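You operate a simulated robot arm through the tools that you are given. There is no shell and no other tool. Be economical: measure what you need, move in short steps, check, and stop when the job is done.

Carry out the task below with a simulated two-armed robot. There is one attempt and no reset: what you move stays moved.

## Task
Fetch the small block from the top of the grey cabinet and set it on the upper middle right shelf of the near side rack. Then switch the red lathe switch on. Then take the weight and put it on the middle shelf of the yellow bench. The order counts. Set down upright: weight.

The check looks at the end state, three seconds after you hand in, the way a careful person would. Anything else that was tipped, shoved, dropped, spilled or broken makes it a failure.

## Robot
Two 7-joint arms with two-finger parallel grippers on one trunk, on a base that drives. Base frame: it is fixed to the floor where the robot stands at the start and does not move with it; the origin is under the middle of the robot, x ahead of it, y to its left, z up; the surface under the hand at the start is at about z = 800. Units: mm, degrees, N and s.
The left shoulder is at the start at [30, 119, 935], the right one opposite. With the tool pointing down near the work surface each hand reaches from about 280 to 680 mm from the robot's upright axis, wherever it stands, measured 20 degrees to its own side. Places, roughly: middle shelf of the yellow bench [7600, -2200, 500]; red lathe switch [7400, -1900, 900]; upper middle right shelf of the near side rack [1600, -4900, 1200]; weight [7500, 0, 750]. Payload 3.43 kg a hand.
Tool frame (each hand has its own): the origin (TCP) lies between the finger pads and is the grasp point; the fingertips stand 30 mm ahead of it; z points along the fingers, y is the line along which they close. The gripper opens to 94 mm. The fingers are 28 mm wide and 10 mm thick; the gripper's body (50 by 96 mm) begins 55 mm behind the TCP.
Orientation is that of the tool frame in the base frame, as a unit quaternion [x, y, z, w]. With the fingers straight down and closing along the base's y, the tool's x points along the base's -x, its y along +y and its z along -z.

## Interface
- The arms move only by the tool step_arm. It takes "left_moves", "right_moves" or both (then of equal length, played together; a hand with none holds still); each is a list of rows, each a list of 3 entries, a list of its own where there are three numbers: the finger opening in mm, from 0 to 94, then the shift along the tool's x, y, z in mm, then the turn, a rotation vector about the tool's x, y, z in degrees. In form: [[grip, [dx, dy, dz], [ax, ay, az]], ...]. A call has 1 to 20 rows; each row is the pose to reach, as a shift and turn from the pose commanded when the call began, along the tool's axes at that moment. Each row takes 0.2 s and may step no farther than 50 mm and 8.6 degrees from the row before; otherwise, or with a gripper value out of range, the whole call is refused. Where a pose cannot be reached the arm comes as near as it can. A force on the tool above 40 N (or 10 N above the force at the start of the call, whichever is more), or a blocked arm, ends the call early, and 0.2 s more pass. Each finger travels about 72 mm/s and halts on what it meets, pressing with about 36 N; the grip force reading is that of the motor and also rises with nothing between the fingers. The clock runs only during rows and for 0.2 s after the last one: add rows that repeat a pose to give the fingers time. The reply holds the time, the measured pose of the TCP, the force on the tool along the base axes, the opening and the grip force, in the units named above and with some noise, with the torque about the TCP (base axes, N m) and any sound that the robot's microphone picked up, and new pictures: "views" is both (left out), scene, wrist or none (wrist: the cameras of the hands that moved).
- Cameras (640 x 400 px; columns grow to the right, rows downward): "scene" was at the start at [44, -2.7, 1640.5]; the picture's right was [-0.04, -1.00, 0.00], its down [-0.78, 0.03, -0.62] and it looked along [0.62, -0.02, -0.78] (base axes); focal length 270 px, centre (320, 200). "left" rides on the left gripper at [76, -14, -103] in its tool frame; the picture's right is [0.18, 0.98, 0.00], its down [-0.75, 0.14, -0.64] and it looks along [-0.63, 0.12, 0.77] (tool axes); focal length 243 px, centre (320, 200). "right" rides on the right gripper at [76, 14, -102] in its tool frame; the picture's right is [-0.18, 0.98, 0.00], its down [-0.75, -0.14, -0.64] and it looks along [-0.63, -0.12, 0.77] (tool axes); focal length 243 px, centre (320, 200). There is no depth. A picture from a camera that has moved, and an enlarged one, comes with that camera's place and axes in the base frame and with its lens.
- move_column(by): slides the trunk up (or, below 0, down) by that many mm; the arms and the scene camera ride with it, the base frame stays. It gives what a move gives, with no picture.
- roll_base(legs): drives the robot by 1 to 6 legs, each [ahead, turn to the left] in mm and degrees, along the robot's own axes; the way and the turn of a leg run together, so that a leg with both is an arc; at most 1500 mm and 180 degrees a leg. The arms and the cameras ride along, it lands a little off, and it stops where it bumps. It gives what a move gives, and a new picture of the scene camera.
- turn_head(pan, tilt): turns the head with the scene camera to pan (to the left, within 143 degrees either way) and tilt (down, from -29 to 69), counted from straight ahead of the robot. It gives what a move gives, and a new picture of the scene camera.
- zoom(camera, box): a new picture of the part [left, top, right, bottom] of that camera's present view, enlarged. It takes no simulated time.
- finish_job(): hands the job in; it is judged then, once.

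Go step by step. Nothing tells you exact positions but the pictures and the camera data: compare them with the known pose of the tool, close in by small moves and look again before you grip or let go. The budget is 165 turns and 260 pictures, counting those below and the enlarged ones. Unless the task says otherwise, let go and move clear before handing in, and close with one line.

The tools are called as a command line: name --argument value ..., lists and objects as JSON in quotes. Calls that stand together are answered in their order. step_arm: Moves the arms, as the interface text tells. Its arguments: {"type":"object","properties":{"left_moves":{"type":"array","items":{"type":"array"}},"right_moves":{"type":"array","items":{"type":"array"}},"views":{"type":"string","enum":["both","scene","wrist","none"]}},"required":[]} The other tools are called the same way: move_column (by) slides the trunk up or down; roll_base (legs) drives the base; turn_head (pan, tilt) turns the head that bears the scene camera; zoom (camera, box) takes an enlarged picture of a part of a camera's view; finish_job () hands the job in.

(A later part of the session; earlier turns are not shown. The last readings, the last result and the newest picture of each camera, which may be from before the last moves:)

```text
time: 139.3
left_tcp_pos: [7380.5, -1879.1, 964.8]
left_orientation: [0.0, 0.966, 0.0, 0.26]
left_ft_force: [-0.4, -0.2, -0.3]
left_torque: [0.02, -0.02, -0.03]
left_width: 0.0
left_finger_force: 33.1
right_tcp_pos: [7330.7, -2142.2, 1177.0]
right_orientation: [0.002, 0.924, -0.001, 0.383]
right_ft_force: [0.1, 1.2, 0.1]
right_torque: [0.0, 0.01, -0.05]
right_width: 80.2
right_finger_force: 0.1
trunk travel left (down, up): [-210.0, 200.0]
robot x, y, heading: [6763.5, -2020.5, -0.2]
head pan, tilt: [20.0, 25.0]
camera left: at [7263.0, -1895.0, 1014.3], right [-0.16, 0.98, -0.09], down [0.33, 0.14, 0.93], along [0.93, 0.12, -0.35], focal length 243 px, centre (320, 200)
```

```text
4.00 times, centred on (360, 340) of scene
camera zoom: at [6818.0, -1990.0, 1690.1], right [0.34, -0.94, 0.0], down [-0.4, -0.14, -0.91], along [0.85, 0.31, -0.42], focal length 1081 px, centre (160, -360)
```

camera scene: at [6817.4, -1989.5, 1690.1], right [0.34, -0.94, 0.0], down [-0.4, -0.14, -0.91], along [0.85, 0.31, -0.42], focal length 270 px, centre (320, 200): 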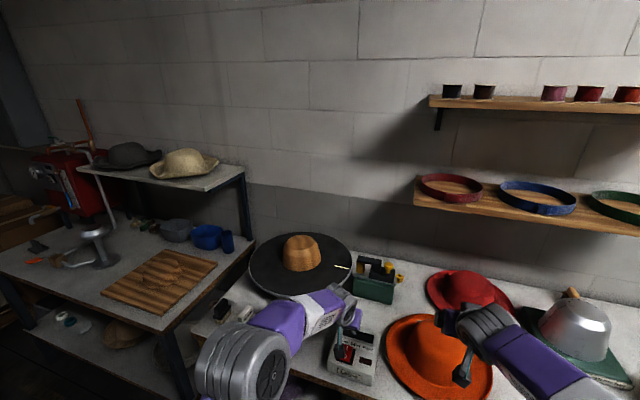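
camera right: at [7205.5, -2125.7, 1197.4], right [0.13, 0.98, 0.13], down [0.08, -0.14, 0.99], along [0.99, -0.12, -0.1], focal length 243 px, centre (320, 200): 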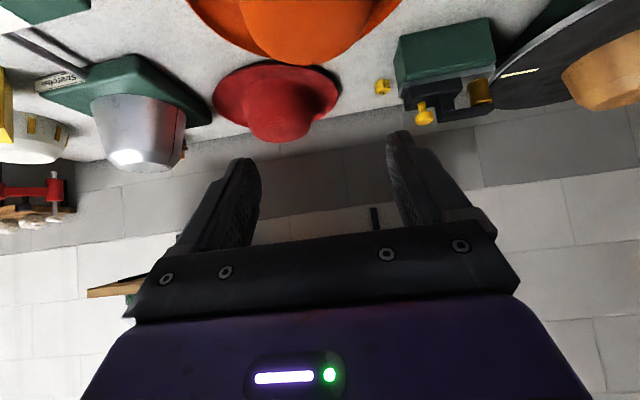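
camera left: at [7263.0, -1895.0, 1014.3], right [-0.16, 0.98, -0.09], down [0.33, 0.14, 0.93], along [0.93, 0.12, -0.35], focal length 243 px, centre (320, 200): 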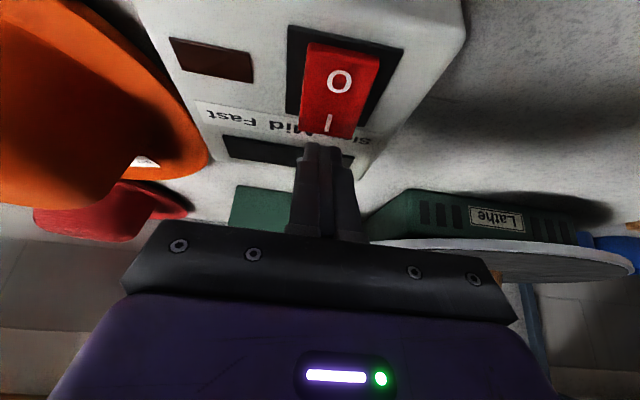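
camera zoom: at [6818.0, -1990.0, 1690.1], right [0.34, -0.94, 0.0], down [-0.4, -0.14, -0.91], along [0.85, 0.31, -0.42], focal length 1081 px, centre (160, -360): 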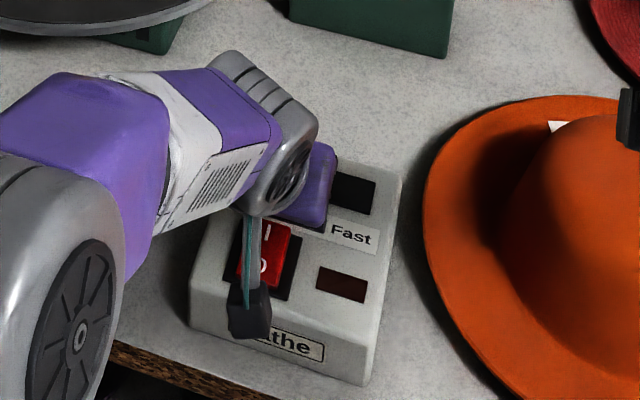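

The I end is raised, near (7372, -1881, 930), and the fingertips are just above it. I shift 8 mm back and press straight down.

step_arm --left_moves '[[0, [7, -2, -4], [0, 0, 0]], [0, [8.5, -2, -1.4], [0, 0, 0]], [0, [10, -2, 1.2], [0, 0, 0]], [0, [11.5, -2, 3.8], [0, 0, 0]], [0, [13, -2, 6.4], [0, 0, 0]], [0, [14.5, -2, 9], [0, 0, 0]], [0, [14.5, -2, 9], [0, 0, 0]]]' --views "wrist"

```text
time: 140.8
left_tcp_pos: [7374.9, -1882.5, 957.1]
left_orientation: [0.0, 0.963, -0.002, 0.268]
left_ft_force: [-10.0, 0.6, 15.7]
left_torque: [-0.02, 0.31, -0.1]
left_width: 0.0
left_finger_force: 33.0
right_tcp_pos: [7331.1, -2142.7, 1177.3]
right_orientation: [0.0, 0.924, 0.0, 0.383]
right_ft_force: [-0.5, -0.2, 0.7]
right_torque: [0.01, -0.01, 0.0]
right_width: 80.2
right_finger_force: 0.1
trunk travel left (down, up): [-210.0, 200.0]
robot x, y, heading: [6759.4, -2019.9, -0.3]
head pan, tilt: [20.0, 25.0]
stopped in row 7 (left hand): the force on the tool passed its limit at 43 N (the readings are from after the stop); the commanded pose is now the measured one
camera left: at [7257.0, -1896.9, 1005.4], right [-0.16, 0.98, -0.1], down [0.31, 0.15, 0.94], along [0.94, 0.12, -0.33], focal length 243 px, centre (320, 200)
```

left: 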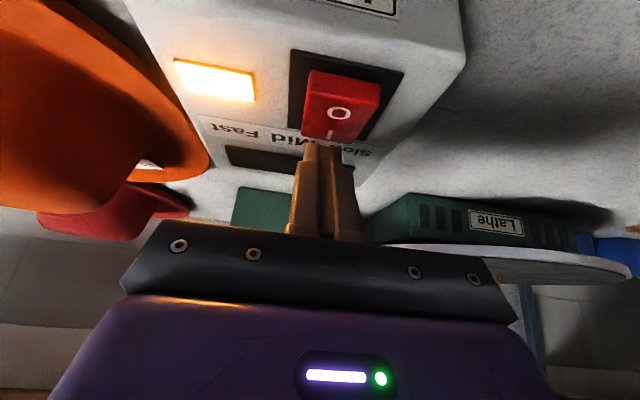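

The lamp lit up, so the lathe is switched on. I lift the left hand away.

step_arm --left_moves '[[0, [-10, 0, -17], [0, 0, 0]], [0, [-25, 0, -45], [0, 0, 0]], [0, [-45, 0, -80], [0, 0, 0]], [0, [-65, 0, -115], [0, 0, 0]], [0, [-75, 0, -150], [0, 0, 0]]]' --views "wrist"

turn_head --pan 55 --tilt 20

```text
time: 141.9
left_tcp_pos: [7362.2, -1880.8, 1124.1]
left_orientation: [0.0, 0.964, -0.002, 0.266]
left_ft_force: [-0.1, 1.0, 0.1]
left_torque: [-0.01, -0.02, 0.02]
left_width: 0.1
left_finger_force: 32.8
right_tcp_pos: [7331.0, -2141.3, 1176.5]
right_orientation: [0.001, 0.924, 0.0, 0.383]
right_ft_force: [-0.8, -0.1, -0.1]
right_torque: [0.01, -0.04, 0.03]
right_width: 80.0
right_finger_force: 0.0
trunk travel left (down, up): [-210.0, 200.0]
robot x, y, heading: [6767.2, -2020.7, -0.5]
head pan, tilt: [20.0, 25.0]
camera left: at [7244.4, -1895.0, 1172.6], right [-0.16, 0.98, -0.1], down [0.32, 0.14, 0.94], along [0.93, 0.12, -0.34], focal length 243 px, centre (320, 200)
```

left: 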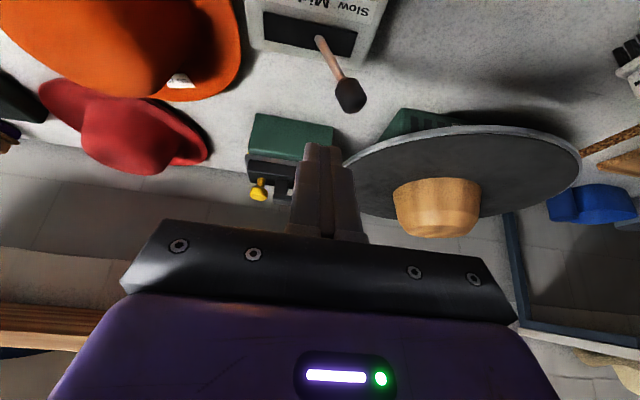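

```text
time: 143.0
left_tcp_pos: [7362.0, -1879.1, 1123.0]
left_orientation: [-0.001, 0.964, -0.001, 0.265]
left_ft_force: [0.5, 0.1, -0.6]
left_torque: [0.0, 0.03, -0.04]
left_width: 0.0
left_finger_force: 32.8
right_tcp_pos: [7332.5, -2143.2, 1177.8]
right_orientation: [0.001, 0.924, 0.0, 0.382]
right_ft_force: [-0.2, -0.1, 0.3]
right_torque: [0.0, -0.03, 0.0]
right_width: 79.9
right_finger_force: 0.1
trunk travel left (down, up): [-210.0, 200.0]
robot x, y, heading: [6761.2, -2021.5, -0.3]
head pan, tilt: [55.0, 20.0]
camera scene: at [6785.3, -1945.1, 1698.1], right [0.82, -0.58, 0.0], down [-0.2, -0.28, -0.94], along [0.54, 0.77, -0.34], focal length 270 px, centre (320, 200)
```

scene: 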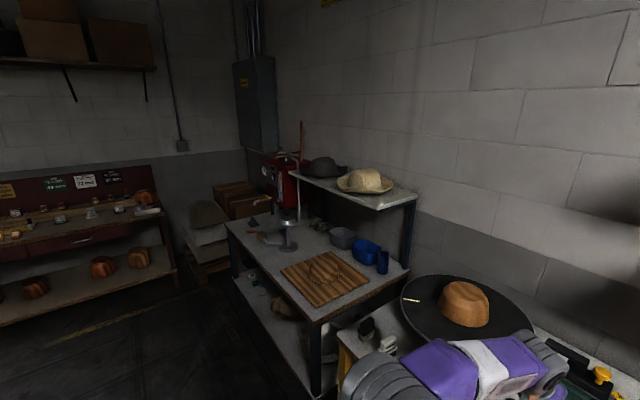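

I look for the weight near (7500, 0, 750), which is the left end of the blue-legged bench.

zoom --camera "scene" --box '[200, 140, 400, 270]'

```text
3.08 times, centred on (300, 205) of scene
camera zoom: at [6785.3, -1945.1, 1698.1], right [0.82, -0.58, 0.0], down [-0.2, -0.28, -0.94], along [0.54, 0.77, -0.34], focal length 832 px, centre (382, 185)
```

zoom: 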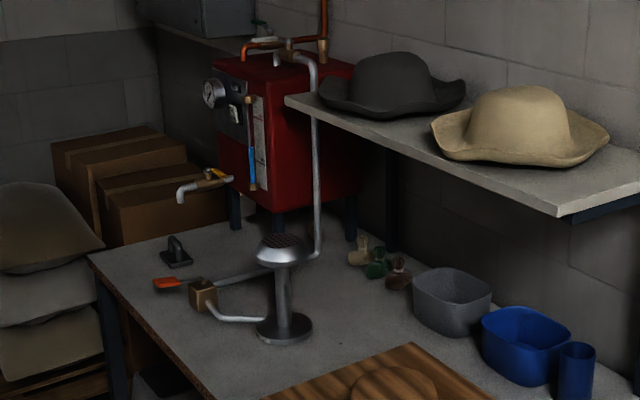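

The weight is the dark plate with a handle near (7490, 27) on the blue-legged bench, whose front edge is near x = 7310. I drive north to it.

roll_base --legs '[[-30, 0], [0, 90], [1300, 0], [570, 0]]'

turn_head --pan -70 --tilt 40

```text
time: 156.7
left_tcp_pos: [6569.6, 463.3, 1124.2]
left_orientation: [0.69, -0.674, -0.188, -0.186]
left_ft_force: [0.0, 0.6, 0.5]
left_torque: [0.01, 0.02, 0.01]
left_width: 0.0
left_finger_force: 33.0
right_tcp_pos: [6831.7, 435.5, 1177.9]
right_orientation: [0.66, -0.647, -0.274, -0.268]
right_ft_force: [-0.2, 0.5, -0.1]
right_torque: [0.02, 0.01, -0.01]
right_width: 79.9
right_finger_force: 0.0
trunk travel left (down, up): [-210.0, 200.0]
robot x, y, heading: [6723.4, -134.1, 90.7]
head pan, tilt: [55.0, 20.0]
camera scene: at [6645.7, -112.6, 1698.1], right [0.56, 0.83, 0.0], down [0.28, -0.19, -0.94], along [-0.78, 0.53, -0.34], focal length 270 px, centre (320, 200)
```

scene: 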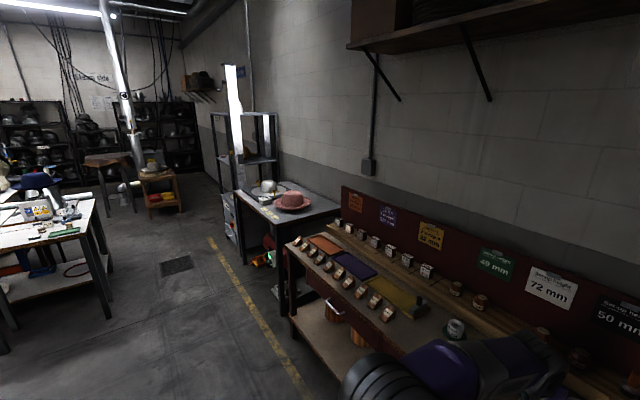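

```text
time: 158.7
left_tcp_pos: [6569.1, 461.5, 1124.7]
left_orientation: [0.69, -0.674, -0.188, -0.186]
left_ft_force: [0.2, 0.5, -0.1]
left_torque: [-0.02, -0.02, 0.0]
left_width: 0.0
left_finger_force: 32.9
right_tcp_pos: [6830.5, 435.5, 1176.1]
right_orientation: [0.66, -0.646, -0.274, -0.268]
right_ft_force: [-1.0, 0.6, -0.9]
right_torque: [-0.01, -0.02, -0.02]
right_width: 80.1
right_finger_force: 0.1
trunk travel left (down, up): [-210.0, 200.0]
robot x, y, heading: [6726.4, -134.9, 91.1]
head pan, tilt: [-70.0, 40.0]
camera scene: at [6802.2, -134.7, 1666.7], right [0.36, -0.93, 0.0], down [-0.6, -0.23, -0.77], along [0.71, 0.28, -0.64], focal length 270 px, centre (320, 200)
```

scene: 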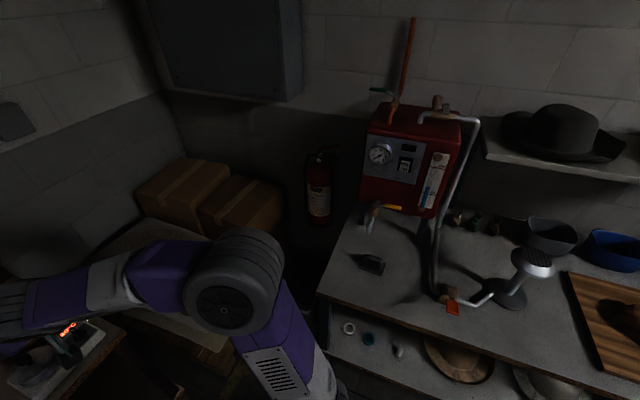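

The weight is on the bench at pixel (370, 262). I zoom in.

zoom --camera "scene" --box '[310, 190, 470, 290]'

```text
4.00 times, centred on (390, 240) of scene
camera zoom: at [6802.2, -134.7, 1666.7], right [0.36, -0.93, 0.0], down [-0.6, -0.23, -0.77], along [0.71, 0.28, -0.64], focal length 1081 px, centre (40, 40)
```

zoom: 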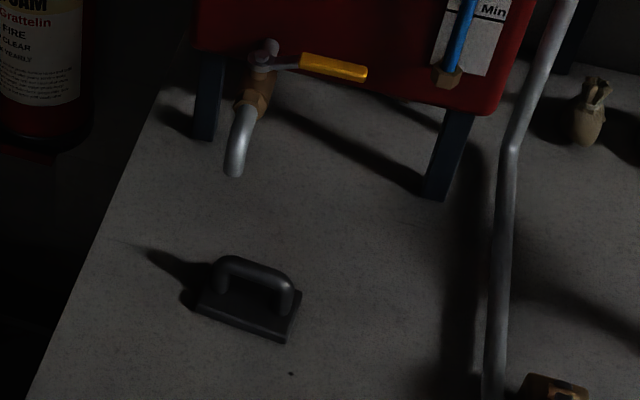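

The weight is a plate with an arch handle running along y, at about (7448, -91), on a top near z = 815. I turn to face the bench and roll closer.

roll_base --legs '[[0, -91], [130, 0]]'

turn_head --pan 5 --tilt 45

zoom --camera "scene" --box '[240, 100, 400, 200]'

```text
time: 163.8
left_tcp_pos: [7449.6, 25.7, 1122.4]
left_orientation: [-0.014, 0.964, 0.003, 0.264]
left_ft_force: [0.3, -0.6, -0.4]
left_torque: [0.02, 0.04, 0.0]
left_width: 0.0
left_finger_force: 33.3
right_tcp_pos: [7427.0, -235.7, 1176.1]
right_orientation: [-0.014, 0.924, 0.006, 0.381]
right_ft_force: [0.1, -0.6, -0.8]
right_torque: [-0.04, 0.05, 0.03]
right_width: 80.0
right_finger_force: 0.1
trunk travel left (down, up): [-210.0, 200.0]
robot x, y, heading: [6853.2, -129.9, 1.2]
head pan, tilt: [-70.0, 40.0]
camera scene: at [6854.2, -212.2, 1666.7], right [-0.93, -0.36, 0.0], down [-0.23, 0.6, -0.77], along [0.28, -0.71, -0.64], focal length 270 px, centre (320, 200)
```

scene: 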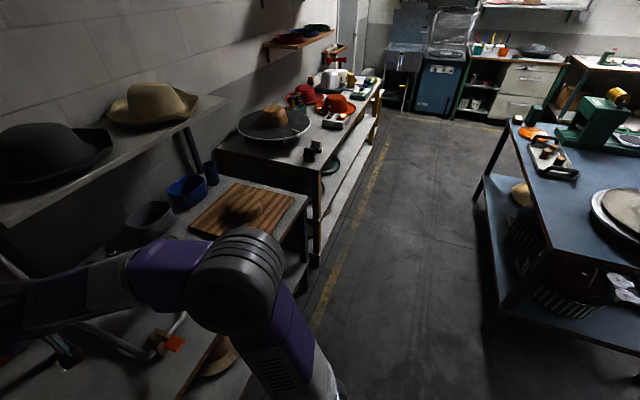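

```text
time: 165.3
left_tcp_pos: [7449.2, 24.8, 1122.7]
left_orientation: [-0.013, 0.964, 0.002, 0.265]
left_ft_force: [0.0, 0.2, 0.2]
left_torque: [0.01, 0.0, -0.02]
left_width: 0.4
left_finger_force: 33.3
right_tcp_pos: [7424.5, -236.6, 1176.7]
right_orientation: [-0.013, 0.924, 0.005, 0.383]
right_ft_force: [0.4, 0.1, -0.2]
right_torque: [0.0, -0.01, -0.01]
right_width: 80.0
right_finger_force: 0.0
trunk travel left (down, up): [-210.0, 200.0]
robot x, y, heading: [6853.5, -133.0, 1.5]
head pan, tilt: [5.0, 45.0]
camera scene: at [6902.7, -124.1, 1659.5], right [0.11, -0.99, 0.0], down [-0.7, -0.08, -0.71], along [0.7, 0.08, -0.71], focal length 270 px, centre (320, 200)
```

scene: 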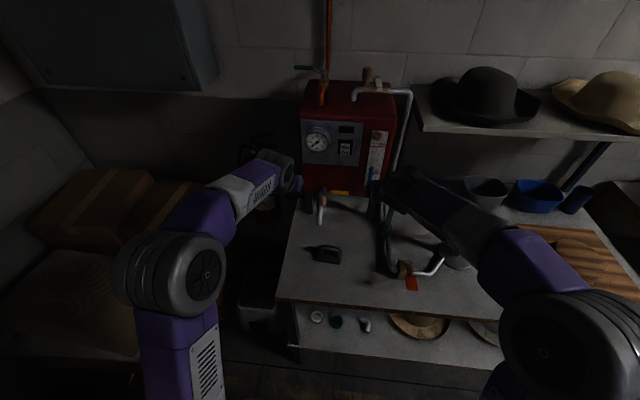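

```text
4.00 times, centred on (320, 150) of scene
camera zoom: at [6902.7, -124.1, 1659.5], right [0.11, -0.99, 0.0], down [-0.7, -0.08, -0.71], along [0.7, 0.08, -0.71], focal length 1081 px, centre (320, 400)
```

zoom: 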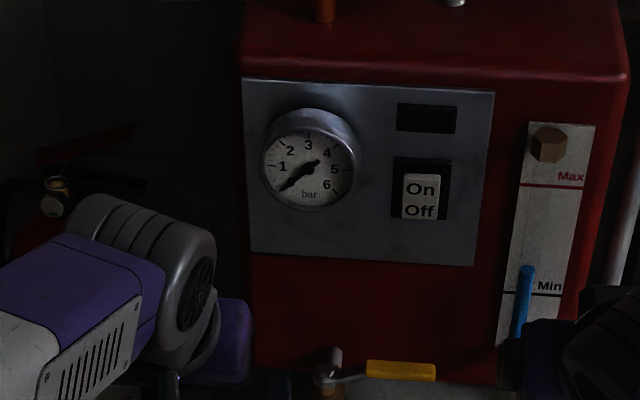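

I zoom in on the weight, and pull the right hand back from the steam pipe.

zoom --camera "scene" --box '[280, 220, 380, 290]'

step_arm --right_moves '[[80, [25, -15, -25], [0, 0, 0]], [80, [50, -30, -50], [0, 0, 0]], [80, [75, -45, -75], [0, 0, 0]], [80, [100, -60, -100], [0, 0, 0]], [80, [125, -60, -125], [0, 0, 0]]]' --views "scene"

```text
5.71 times, centred on (330, 255) of scene
camera zoom: at [6902.7, -124.1, 1659.5], right [0.11, -0.99, 0.0], down [-0.7, -0.08, -0.71], along [0.7, 0.08, -0.71], focal length 1544 px, centre (263, -114)
```

zoom: 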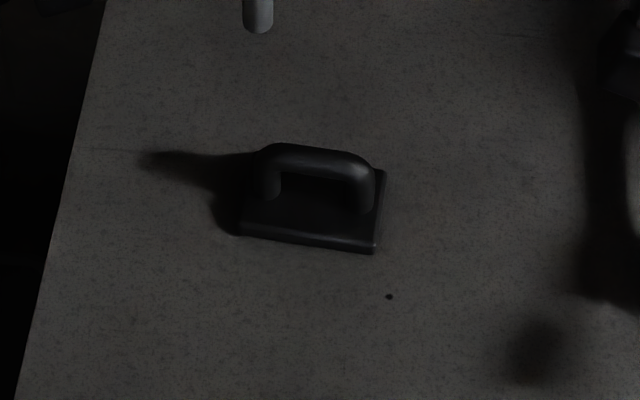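

```text
time: 166.5
left_tcp_pos: [7448.2, 25.9, 1123.1]
left_orientation: [-0.014, 0.964, 0.001, 0.265]
left_ft_force: [-0.1, -0.3, -0.1]
left_torque: [-0.02, 0.0, 0.0]
left_width: 0.0
left_finger_force: 32.8
right_tcp_pos: [7249.3, -303.1, 1175.6]
right_orientation: [-0.013, 0.924, 0.005, 0.383]
right_ft_force: [-1.1, 1.3, -0.2]
right_torque: [0.01, 0.02, 0.03]
right_width: 79.9
right_finger_force: 0.1
trunk travel left (down, up): [-210.0, 200.0]
robot x, y, heading: [6850.9, -135.6, 1.6]
head pan, tilt: [5.0, 45.0]
camera scene: at [6901.2, -124.0, 1659.5], right [0.11, -0.99, 0.0], down [-0.7, -0.08, -0.71], along [0.7, 0.08, -0.71], focal length 270 px, centre (320, 200)
```

scene: 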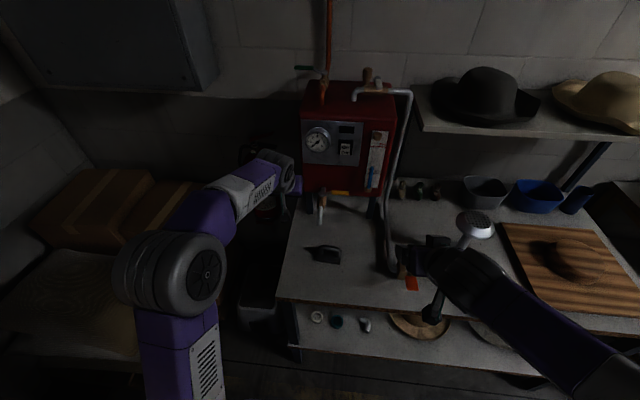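

The handle bar is about 70 mm long, runs along y at (7447, -97) and stands about 50 mm above the plate. I will grasp it with the left hand pointing along -y at 45°, closing along x, so the same tilt works for the shelf.

step_arm --left_moves '[[20, [13, -5, 21], [0, -5, 0]], [40, [26, -10, 42], [0, -10, 0]], [60, [38, -16, 62], [0, -14.2, 0]], [60, [38, -16, 62], [0, -14.2, 0]]]' --views "none"

step_arm --left_moves '[[60, [0, 0, 0], [5.7, 0, 5.7]], [60, [0, 0, 0], [11.4, 0, 11.4]], [60, [0, 0, 0], [17.1, 0, 17.1]], [60, [0, 0, 0], [22.8, 0, 22.8]], [60, [0, 0, 0], [28.5, 0, 28.5]], [60, [0, 0, 0], [34.2, 0, 34.2]], [60, [0, 0, 0], [39.9, 0, 39.9]], [60, [0, 0, 0], [45.6, 0, 45.6]], [60, [0, 0, 0], [51.3, 0, 51.3]], [60, [0, 0, 0], [57, 0, 57]], [60, [0, 0, 0], [62.7, 0, 62.7]], [60, [0, 0, 0], [68.3, 0, 68.3]], [60, [0, 0, 0], [68.3, 0, 68.3]]]'

```text
time: 167.5
left_tcp_pos: [7448.3, 9.4, 1050.5]
left_orientation: [-0.013, 0.924, 0.003, 0.383]
left_ft_force: [0.2, 1.2, -0.1]
left_torque: [0.01, 0.02, -0.05]
left_width: 60.1
left_finger_force: 0.0
right_tcp_pos: [7250.4, -303.2, 1177.0]
right_orientation: [-0.013, 0.924, 0.005, 0.383]
right_ft_force: [-0.1, 0.7, 0.1]
right_torque: [-0.03, -0.01, -0.01]
right_width: 80.0
right_finger_force: 0.1
trunk travel left (down, up): [-210.0, 200.0]
robot x, y, heading: [6856.5, -133.1, 1.5]
head pan, tilt: [5.0, 45.0]
```

```text
time: 170.3
left_tcp_pos: [7449.0, 10.2, 1051.3]
left_orientation: [0.681, 0.623, -0.284, 0.26]
left_ft_force: [0.3, -0.6, 0.5]
left_torque: [0.02, -0.03, 0.02]
left_width: 59.9
left_finger_force: 0.1
right_tcp_pos: [7250.4, -303.6, 1176.5]
right_orientation: [-0.013, 0.924, 0.005, 0.382]
right_ft_force: [-0.7, 0.4, 1.0]
right_torque: [0.0, 0.0, 0.02]
right_width: 80.0
right_finger_force: 0.0
trunk travel left (down, up): [-210.0, 200.0]
robot x, y, heading: [6854.6, -130.6, 1.4]
head pan, tilt: [5.0, 45.0]
camera scene: at [6902.2, -123.7, 1659.5], right [0.11, -0.99, 0.0], down [-0.7, -0.08, -0.71], along [0.7, 0.08, -0.71], focal length 270 px, centre (320, 200)
camera left: at [7445.9, 136.4, 1068.3], right [0.99, 0.04, -0.13], down [0.13, -0.09, 0.99], along [0.03, -1.0, -0.09], focal length 243 px, centre (320, 200)
```

scene: 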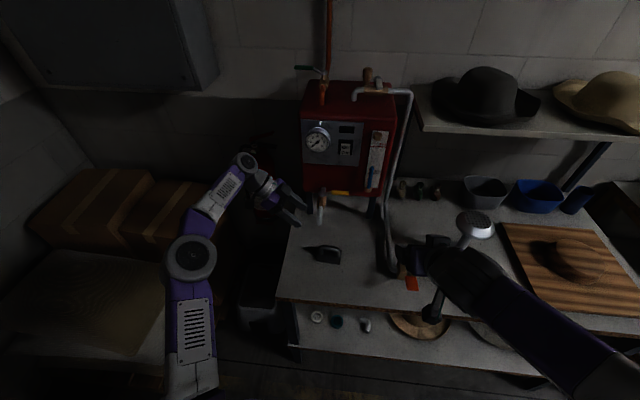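
left: 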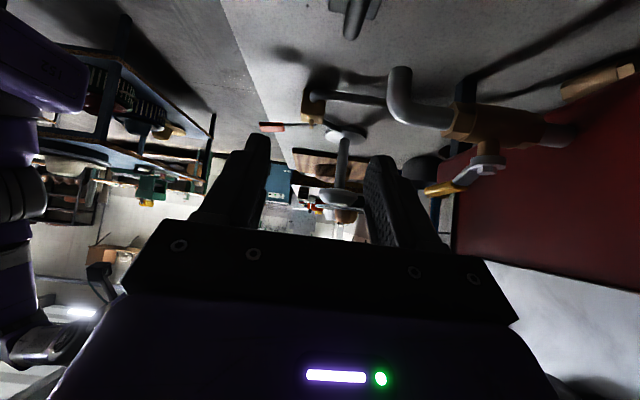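

The tap spout at about (7503, -53, 930) would touch the hand in a 45° grasp. I will therefore lift the weight with a vertical hand, set it down nearer the front edge and regrasp it there at 45°.

step_arm --left_moves '[[60, [-7, 1, 20], [0, 7.5, 0]], [60, [-15, 3, 39], [0, 15, 0]], [60, [-22, 4, 58], [0, 22.5, 0]], [60, [-30, 5, 78], [0, 30, 0]], [60, [-37, 6, 98], [0, 37.5, 0]], [60, [-45, 8, 117], [0, 45, 0]], [60, [-45, 8, 117], [0, 45, 0]]]'

zoom --camera "left" --box '[160, 0, 560, 250]'

```text
time: 171.9
left_tcp_pos: [7444.9, -102.1, 1000.0]
left_orientation: [0.737, 0.676, 0.0, 0.001]
left_ft_force: [0.4, -0.1, -0.1]
left_torque: [0.0, 0.0, 0.0]
left_width: 60.0
left_finger_force: 0.0
right_tcp_pos: [7250.0, -302.3, 1176.6]
right_orientation: [-0.013, 0.924, 0.005, 0.383]
right_ft_force: [-0.3, 0.1, -0.3]
right_torque: [-0.02, -0.03, -0.01]
right_width: 80.0
right_finger_force: 0.0
trunk travel left (down, up): [-210.0, 200.0]
robot x, y, heading: [6852.2, -134.6, 1.3]
head pan, tilt: [5.0, 45.0]
camera scene: at [6902.5, -123.0, 1659.5], right [0.11, -0.99, 0.0], down [-0.7, -0.08, -0.71], along [0.7, 0.08, -0.71], focal length 270 px, centre (320, 200)
camera left: at [7438.3, -27.4, 1101.0], right [1.0, 0.1, 0.0], down [0.08, -0.76, 0.64], along [0.06, -0.64, -0.77], focal length 243 px, centre (320, 200)
```

scene: 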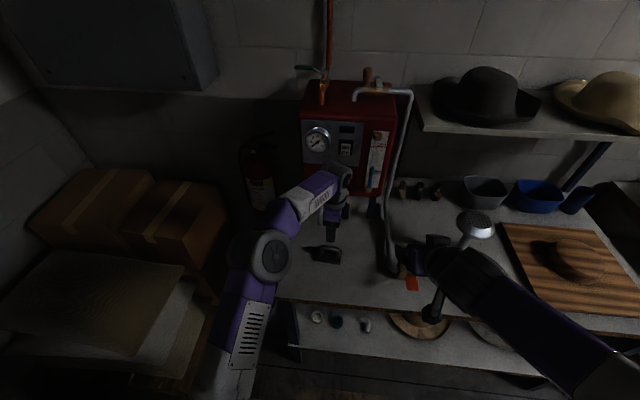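
left: 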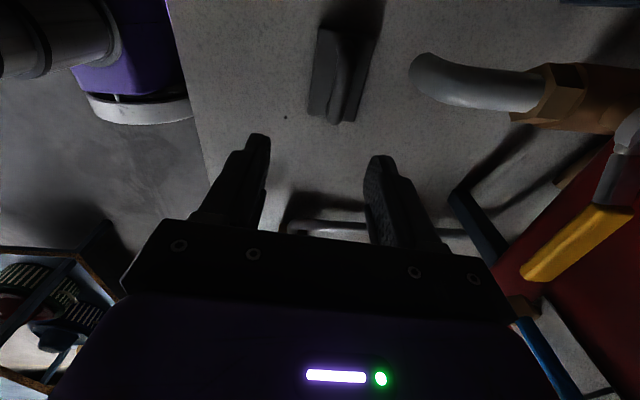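

```text
1.60 times, centred on (360, 125) of left
camera zoom: at [7438.3, -27.4, 1101.0], right [1.0, 0.1, 0.0], down [0.08, -0.76, 0.64], along [0.06, -0.64, -0.77], focal length 388 px, centre (256, 320)
```

zoom: 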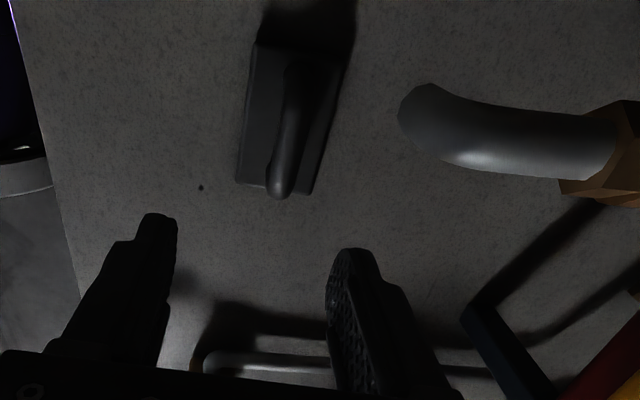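

The bar's centre is at about (7462, -87), 17 mm further in x than my hand. I lean the hand 20° away from the spout, align it and come down above the bar.

step_arm --left_moves '[[56, [4, 5, 20], [0, 6.7, -0.7]], [50, [8, 11, 40], [0, 13.3, -1.4]], [50, [11.4, 16, 55], [0, 20, -2]], [50, [11.4, 16, 70], [0, 20, -2]], [50, [11.4, 16, 70], [0, 20, -2]]]' --views "wrist"

zoom --camera "scene" --box '[280, 200, 380, 280]'

```text
time: 173.1
left_tcp_pos: [7461.9, -95.4, 929.0]
left_orientation: [0.714, 0.678, 0.127, -0.116]
left_ft_force: [0.2, 0.1, -0.7]
left_torque: [-0.04, 0.05, 0.03]
left_width: 50.2
left_finger_force: 0.1
right_tcp_pos: [7249.3, -303.2, 1177.6]
right_orientation: [-0.013, 0.924, 0.006, 0.382]
right_ft_force: [0.1, -0.7, -0.2]
right_torque: [-0.01, -0.01, -0.03]
right_width: 79.9
right_finger_force: 0.0
trunk travel left (down, up): [-210.0, 200.0]
robot x, y, heading: [6853.3, -133.3, 1.5]
head pan, tilt: [5.0, 45.0]
camera left: at [7450.0, -59.1, 1050.6], right [0.99, 0.12, 0.07], down [0.09, -0.93, 0.35], along [0.11, -0.34, -0.93], focal length 243 px, centre (320, 200)
```

left: 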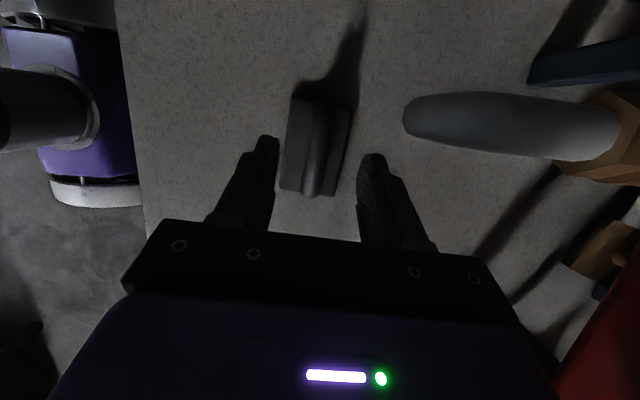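

```text
5.00 times, centred on (330, 240) of scene
camera zoom: at [6902.6, -124.3, 1659.5], right [0.11, -0.99, 0.0], down [-0.7, -0.08, -0.71], along [0.7, 0.08, -0.71], focal length 1351 px, centre (270, 0)
```

zoom: 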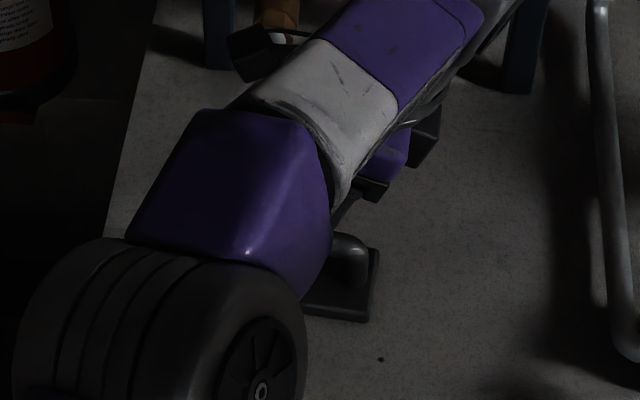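

The bar lies midway between the fingers. I descend straight in two stages, watching the force.

step_arm --left_moves '[[50, [-5, 0, 14], [0, 0, 0]], [50, [-10, 0, 28], [0, 0, 0]], [50, [-15.5, 0, 42], [0, 0, 0]], [50, [-15.5, 0, 42], [0, 0, 0]]]' --views "wrist"

```text
time: 174.1
left_tcp_pos: [7463.3, -95.8, 885.1]
left_orientation: [0.714, 0.678, 0.126, -0.116]
left_ft_force: [-0.1, -1.1, -0.2]
left_torque: [0.01, -0.01, -0.02]
left_width: 49.9
left_finger_force: 0.0
right_tcp_pos: [7250.9, -303.9, 1176.1]
right_orientation: [-0.013, 0.924, 0.005, 0.383]
right_ft_force: [0.7, 0.0, -0.1]
right_torque: [0.0, 0.0, 0.01]
right_width: 79.6
right_finger_force: 0.0
trunk travel left (down, up): [-210.0, 200.0]
robot x, y, heading: [6854.0, -132.3, 1.1]
head pan, tilt: [5.0, 45.0]
camera left: at [7450.1, -59.0, 1006.3], right [0.99, 0.12, 0.07], down [0.09, -0.93, 0.35], along [0.11, -0.34, -0.93], focal length 243 px, centre (320, 200)
```

left: 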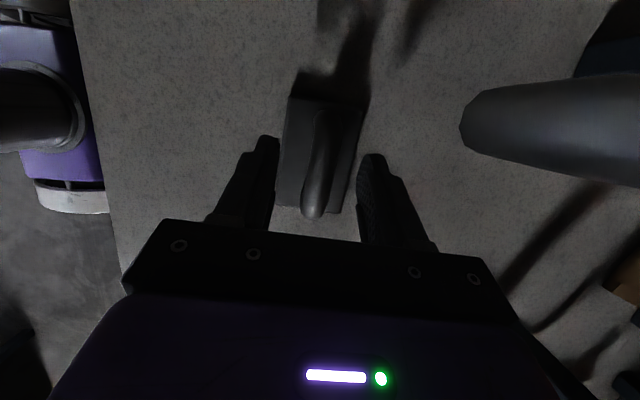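

The bar's top is at about z = 850, so I go 35 mm lower, still watching the force.

step_arm --left_moves '[[50, [-4, 0, 11], [0, 0, 0]], [50, [-8, 0, 22], [0, 0, 0]], [50, [-12, 0, 33], [0, 0, 0]], [50, [-12, 0, 33], [0, 0, 0]]]' --views "wrist"

zoom --camera "left" --box '[200, 60, 480, 260]'

```text
time: 175.1
left_tcp_pos: [7464.7, -96.3, 850.3]
left_orientation: [0.714, 0.678, 0.127, -0.116]
left_ft_force: [-0.5, 0.8, -0.4]
left_torque: [0.03, -0.03, 0.0]
left_width: 50.0
left_finger_force: 0.1
right_tcp_pos: [7251.8, -303.0, 1177.1]
right_orientation: [-0.012, 0.924, 0.005, 0.382]
right_ft_force: [-0.1, 0.6, -0.2]
right_torque: [0.01, -0.03, -0.02]
right_width: 80.0
right_finger_force: 0.1
trunk travel left (down, up): [-210.0, 200.0]
robot x, y, heading: [6847.8, -133.2, 1.2]
head pan, tilt: [5.0, 45.0]
camera left: at [7450.8, -59.2, 971.2], right [0.99, 0.12, 0.07], down [0.09, -0.93, 0.35], along [0.11, -0.34, -0.93], focal length 243 px, centre (320, 200)
```

left: 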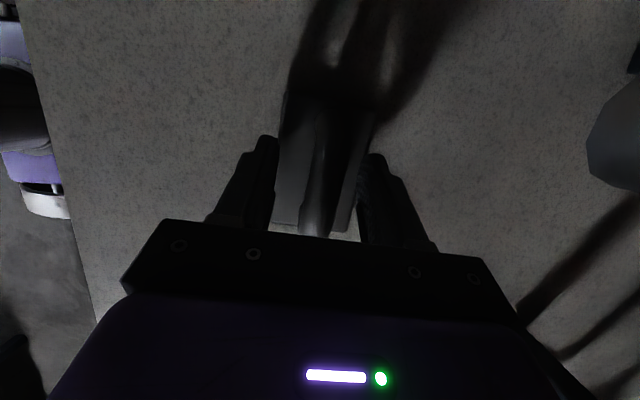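

```text
2.00 times, centred on (340, 160) of left
camera zoom: at [7450.8, -59.2, 971.2], right [0.99, 0.12, 0.07], down [0.09, -0.93, 0.35], along [0.11, -0.34, -0.93], focal length 485 px, centre (280, 280)
```

zoom: 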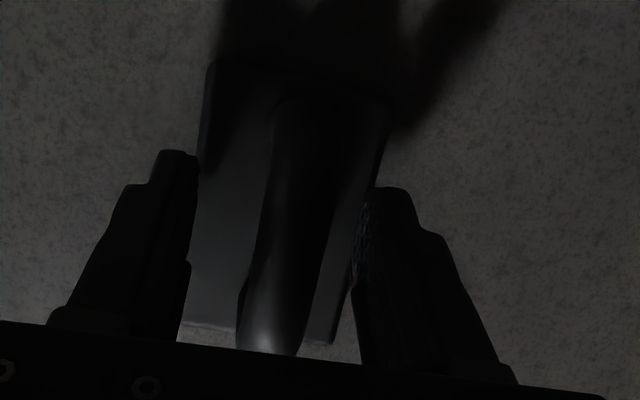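

The bar is about 10 mm below the TCP, within the pads. I go 8 mm lower and close.

step_arm --left_moves '[[50, [-2.7, 0, 7.5], [0, 0, 0]], [40, [-2.7, 0, 7.5], [0, 0, 0]], [25, [-2.7, 0, 7.5], [0, 0, 0]], [10, [-2.7, 0, 7.5], [0, 0, 0]], [5, [-2.7, 0, 7.5], [0, 0, 0]], [5, [-2.7, 0, 7.5], [0, 0, 0]]]' --views "wrist"

```text
time: 176.5
left_tcp_pos: [7465.6, -97.0, 846.8]
left_orientation: [0.714, 0.679, 0.13, -0.111]
left_ft_force: [9.6, -3.2, 32.4]
left_torque: [0.13, 0.0, -0.36]
left_width: 22.0
left_finger_force: 36.0
right_tcp_pos: [7248.0, -304.5, 1177.2]
right_orientation: [-0.012, 0.923, 0.005, 0.383]
right_ft_force: [-0.4, -0.5, 0.1]
right_torque: [0.03, 0.01, -0.02]
right_width: 80.0
right_finger_force: 0.0
trunk travel left (down, up): [-210.0, 200.0]
robot x, y, heading: [6855.5, -128.8, 1.1]
head pan, tilt: [5.0, 45.0]
camera left: at [7451.5, -59.6, 968.4], right [0.99, 0.12, 0.08], down [0.09, -0.93, 0.35], along [0.12, -0.34, -0.93], focal length 243 px, centre (320, 200)
```

left: 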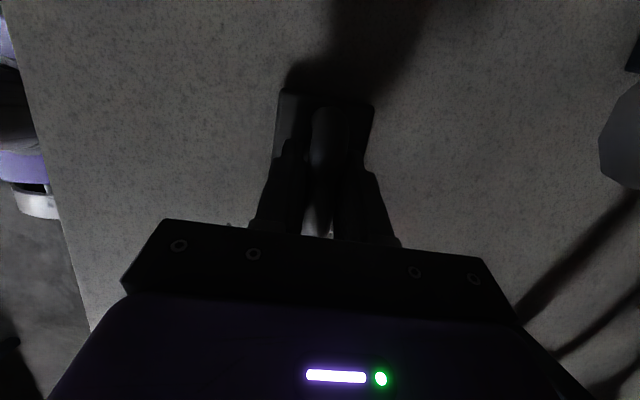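

The bar is gripped at 22 mm. The upward force means the tips rest on the plate. I lift 30 mm and check.

step_arm --left_moves '[[5, [2, 0, -5], [0, 0, 0]], [5, [5, 0, -14], [0, 0, 0]], [5, [8, 0, -24], [0, 0, 0]], [5, [12, 0, -33], [0, 0, 0]], [5, [12, 0, -33], [0, 0, 0]]]'

```text
time: 177.7
left_tcp_pos: [7463.8, -97.6, 877.9]
left_orientation: [0.715, 0.677, 0.126, -0.116]
left_ft_force: [-0.6, 0.4, -5.7]
left_torque: [0.01, -0.01, 0.03]
left_width: 22.1
left_finger_force: 35.9
right_tcp_pos: [7249.0, -304.6, 1176.2]
right_orientation: [-0.013, 0.924, 0.005, 0.383]
right_ft_force: [-0.1, 0.2, -0.4]
right_torque: [0.0, 0.0, 0.01]
right_width: 80.1
right_finger_force: 0.0
trunk travel left (down, up): [-210.0, 200.0]
robot x, y, heading: [6851.5, -132.4, 1.1]
head pan, tilt: [5.0, 45.0]
camera scene: at [6903.4, -124.0, 1659.4], right [0.11, -0.99, 0.0], down [-0.7, -0.08, -0.71], along [0.7, 0.08, -0.71], focal length 270 px, centre (320, 200)
camera left: at [7451.2, -60.4, 998.3], right [0.99, 0.12, 0.07], down [0.09, -0.93, 0.35], along [0.1, -0.34, -0.93], focal length 243 px, centre (320, 200)
```

scene: 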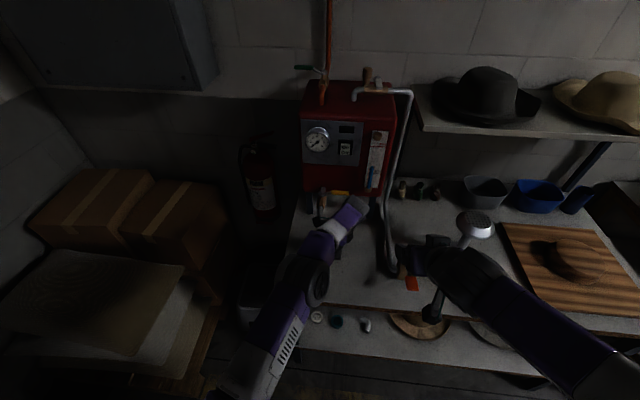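
left: 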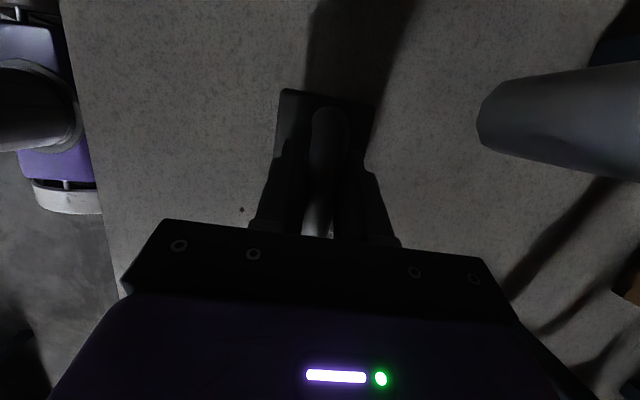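

The weight is light, about 0.6 kg, and hangs level. I move it 75 mm towards the front and 40 mm left, then lower it there for the regrasp.

step_arm --left_moves '[[5, [13, -25, 2], [0, 0, 0]], [5, [25, -51, 3], [0, 0, 0]], [5, [37, -77, 4], [0, 0, 0]], [5, [37, -77, 4], [0, 0, 0]], [5, [31, -77, 22], [0, 0, 0]], [5, [27, -77, 34], [0, 0, 0]], [5, [25, -77, 39], [0, 0, 0]], [5, [25, -77, 39], [0, 0, 0]]]'

```text
time: 179.5
left_tcp_pos: [7389.8, -56.9, 845.9]
left_orientation: [0.714, 0.679, 0.126, -0.116]
left_ft_force: [-0.2, -0.3, -5.4]
left_torque: [-0.03, -0.01, -0.01]
left_width: 22.2
left_finger_force: 36.1
right_tcp_pos: [7251.3, -302.9, 1177.1]
right_orientation: [-0.012, 0.924, 0.005, 0.382]
right_ft_force: [-0.3, -0.2, 0.2]
right_torque: [-0.01, 0.0, 0.0]
right_width: 80.1
right_finger_force: 0.0
trunk travel left (down, up): [-210.0, 200.0]
robot x, y, heading: [6854.2, -132.3, 1.0]
head pan, tilt: [5.0, 45.0]
camera scene: at [6903.2, -123.9, 1659.4], right [0.11, -0.99, 0.0], down [-0.7, -0.08, -0.71], along [0.7, 0.08, -0.71], focal length 270 px, centre (320, 200)
camera left: at [7376.7, -19.9, 969.1], right [0.99, 0.12, 0.07], down [0.09, -0.93, 0.35], along [0.11, -0.34, -0.93], focal length 243 px, centre (320, 200)
```

scene: 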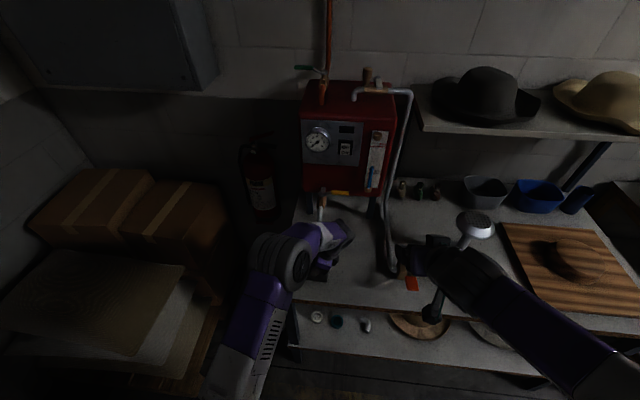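
left: 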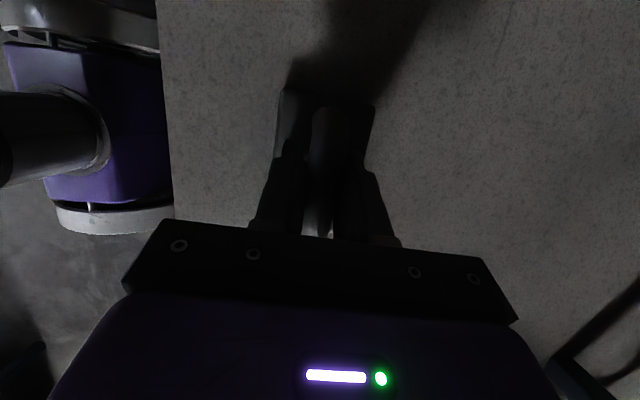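

It is not touching yet. I lower in small steps.

step_arm --left_moves '[[5, [-0.7, 0, 1.9], [0, 0, 0]], [5, [-1.4, 0, 3.8], [0, 0, 0]], [5, [-1.4, 0, 3.8], [0, 0, 0]]]' --views "none"

```text
time: 180.3
left_tcp_pos: [7390.5, -56.9, 848.3]
left_orientation: [0.715, 0.678, 0.129, -0.114]
left_ft_force: [0.5, 0.2, 22.2]
left_torque: [-0.44, 0.7, -0.01]
left_width: 22.0
left_finger_force: 35.8
right_tcp_pos: [7249.0, -303.9, 1178.3]
right_orientation: [-0.014, 0.923, 0.006, 0.383]
right_ft_force: [0.0, 0.1, -0.3]
right_torque: [0.0, 0.0, 0.0]
right_width: 80.0
right_finger_force: 0.1
trunk travel left (down, up): [-210.0, 200.0]
robot x, y, heading: [6852.8, -135.1, 1.6]
head pan, tilt: [5.0, 45.0]
```

It is resting on the bench. I ease off, open and rise.

step_arm --left_moves '[[5, [1, 0, -2.5], [0, 0, 0]], [25, [1, 0, -2.5], [0, 0, 0]], [45, [1, 0, -2.5], [0, 0, 0]], [50, [1, 0, -2.5], [0, 0, 0]], [50, [5, 0, -15], [0, 0, 0]], [50, [14, 0, -40], [0, 0, 0]], [50, [28, 0, -78], [0, 0, 0]], [50, [38, 0, -105], [0, 0, 0]]]' --views "wrist"

```text
time: 182.1
left_tcp_pos: [7388.9, -56.3, 956.5]
left_orientation: [0.714, 0.678, 0.125, -0.118]
left_ft_force: [0.4, -0.4, 0.1]
left_torque: [0.01, -0.02, 0.02]
left_width: 49.8
left_finger_force: 0.0
right_tcp_pos: [7249.2, -302.6, 1176.8]
right_orientation: [-0.013, 0.924, 0.006, 0.382]
right_ft_force: [0.4, 0.7, -0.2]
right_torque: [0.0, -0.01, -0.04]
right_width: 80.0
right_finger_force: 0.0
trunk travel left (down, up): [-210.0, 200.0]
robot x, y, heading: [6855.7, -136.2, 1.4]
head pan, tilt: [5.0, 45.0]
camera left: at [7375.6, -19.0, 1077.6], right [0.99, 0.12, 0.07], down [0.09, -0.93, 0.35], along [0.11, -0.34, -0.93], focal length 243 px, centre (320, 200)
```

left: 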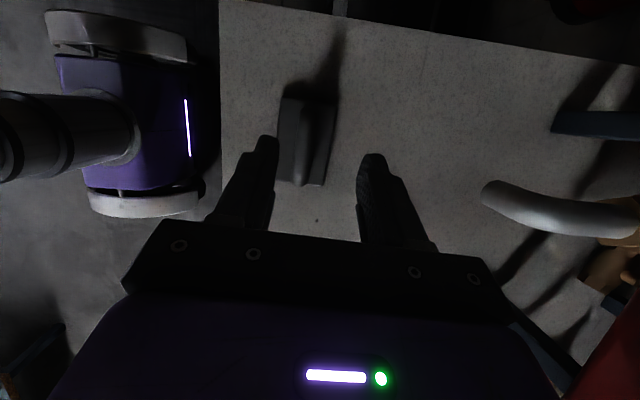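

It stands upright at its new spot. Now I swing the hand to the 45° pose on its +y side.

step_arm --left_moves '[[50, [14, -1, 0], [0, -8.1, 0]], [50, [28, -2, 0], [0, -16.2, 0]], [50, [42, -3, 10], [0, -24.3, 0]], [50, [56, -4, 20], [0, -32.4, 0]], [50, [56, -4, 30], [0, -40.5, 0]], [50, [56, -4, 40], [0, -48.6, 0]], [50, [56, -4, 54], [0, -56.7, 0]], [50, [56, -4, 66], [0, -65, 0]], [50, [56, -4, 66], [0, -65, 0]]]'

```text
time: 184.1
left_tcp_pos: [7388.4, 17.6, 914.7]
left_orientation: [0.67, 0.634, -0.277, 0.268]
left_ft_force: [-0.3, 0.5, -0.2]
left_torque: [0.03, -0.02, 0.01]
left_width: 49.9
left_finger_force: 0.0
right_tcp_pos: [7249.7, -303.1, 1177.3]
right_orientation: [-0.013, 0.924, 0.007, 0.383]
right_ft_force: [0.5, -0.5, 0.1]
right_torque: [-0.01, 0.02, 0.01]
right_width: 80.2
right_finger_force: 0.0
trunk travel left (down, up): [-210.0, 200.0]
robot x, y, heading: [6855.4, -132.8, 1.3]
head pan, tilt: [5.0, 45.0]
camera scene: at [6902.4, -124.7, 1659.5], right [0.11, -0.99, 0.0], down [-0.7, -0.08, -0.71], along [0.7, 0.08, -0.71], focal length 270 px, centre (320, 200)
camera left: at [7381.1, 144.3, 931.2], right [0.99, 0.08, -0.12], down [0.13, -0.08, 0.99], along [0.07, -0.99, -0.09], focal length 243 px, centre (320, 200)
```

scene: 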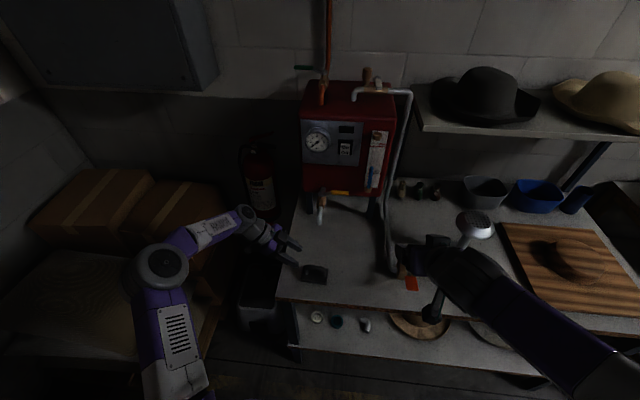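
left: 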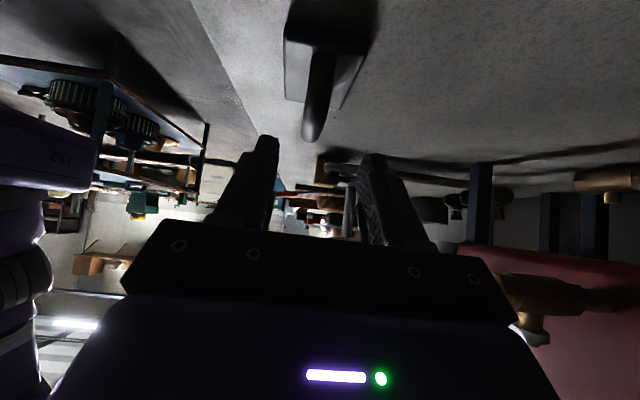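

The bar is aligned with the finger gap. I go in along the tool axis.

step_arm --left_moves '[[50, [-1, 0, 25], [0, 0, 0]], [50, [-2, 0, 50], [0, 0, 0]], [50, [-3, 0, 72], [0, 0, 0]], [50, [-3, 0, 88], [0, 0, 0]], [50, [-3, 0, 92], [0, 0, 0]], [50, [-3, 0, 92], [0, 0, 0]]]' --views "wrist"

```text
time: 185.5
left_tcp_pos: [7386.5, -48.6, 849.7]
left_orientation: [0.67, 0.635, -0.277, 0.267]
left_ft_force: [0.5, -0.1, -0.3]
left_torque: [-0.02, 0.03, 0.03]
left_width: 49.8
left_finger_force: 0.1
right_tcp_pos: [7250.1, -303.7, 1176.5]
right_orientation: [-0.013, 0.924, 0.006, 0.382]
right_ft_force: [0.3, 0.2, -1.1]
right_torque: [-0.01, -0.01, 0.03]
right_width: 80.1
right_finger_force: 0.0
trunk travel left (down, up): [-210.0, 200.0]
robot x, y, heading: [6848.5, -132.0, 1.1]
head pan, tilt: [5.0, 45.0]
camera left: at [7379.0, 77.8, 867.0], right [0.99, 0.08, -0.12], down [0.13, -0.08, 0.99], along [0.07, -0.99, -0.09], focal length 243 px, centre (320, 200)
```

left: 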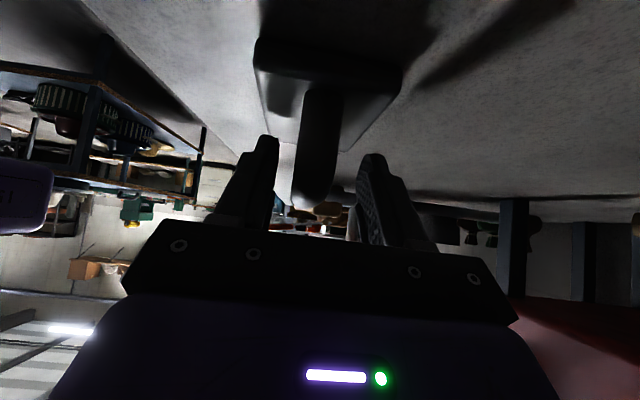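

The bar is between the pads at TCP height. I close.

step_arm --left_moves '[[40, [0, 0, 0], [0, 0, 0]], [25, [0, 0, 0], [0, 0, 0]], [10, [0, 0, 0], [0, 0, 0]], [5, [0, 0, 0], [0, 0, 0]], [5, [0, 0, 0], [0, 0, 0]]]' --views "wrist"

```text
time: 186.7
left_tcp_pos: [7386.5, -48.7, 849.1]
left_orientation: [0.671, 0.634, -0.277, 0.266]
left_ft_force: [-0.6, 0.1, 0.3]
left_torque: [-0.12, -0.06, -0.11]
left_width: 21.7
left_finger_force: 36.6
right_tcp_pos: [7250.1, -303.4, 1177.3]
right_orientation: [-0.013, 0.924, 0.005, 0.383]
right_ft_force: [0.3, 1.4, 0.1]
right_torque: [0.02, 0.0, 0.06]
right_width: 80.3
right_finger_force: 0.1
trunk travel left (down, up): [-210.0, 200.0]
robot x, y, heading: [6852.5, -133.7, 1.2]
head pan, tilt: [5.0, 45.0]
camera left: at [7378.8, 77.9, 867.1], right [0.99, 0.08, -0.13], down [0.13, -0.08, 0.99], along [0.07, -0.99, -0.09], focal length 243 px, centre (320, 200)
```

left: 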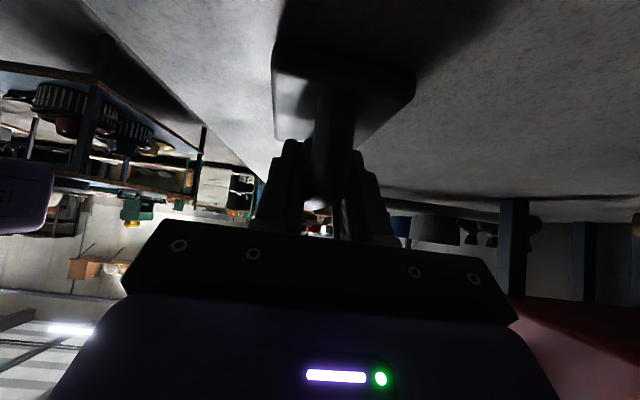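

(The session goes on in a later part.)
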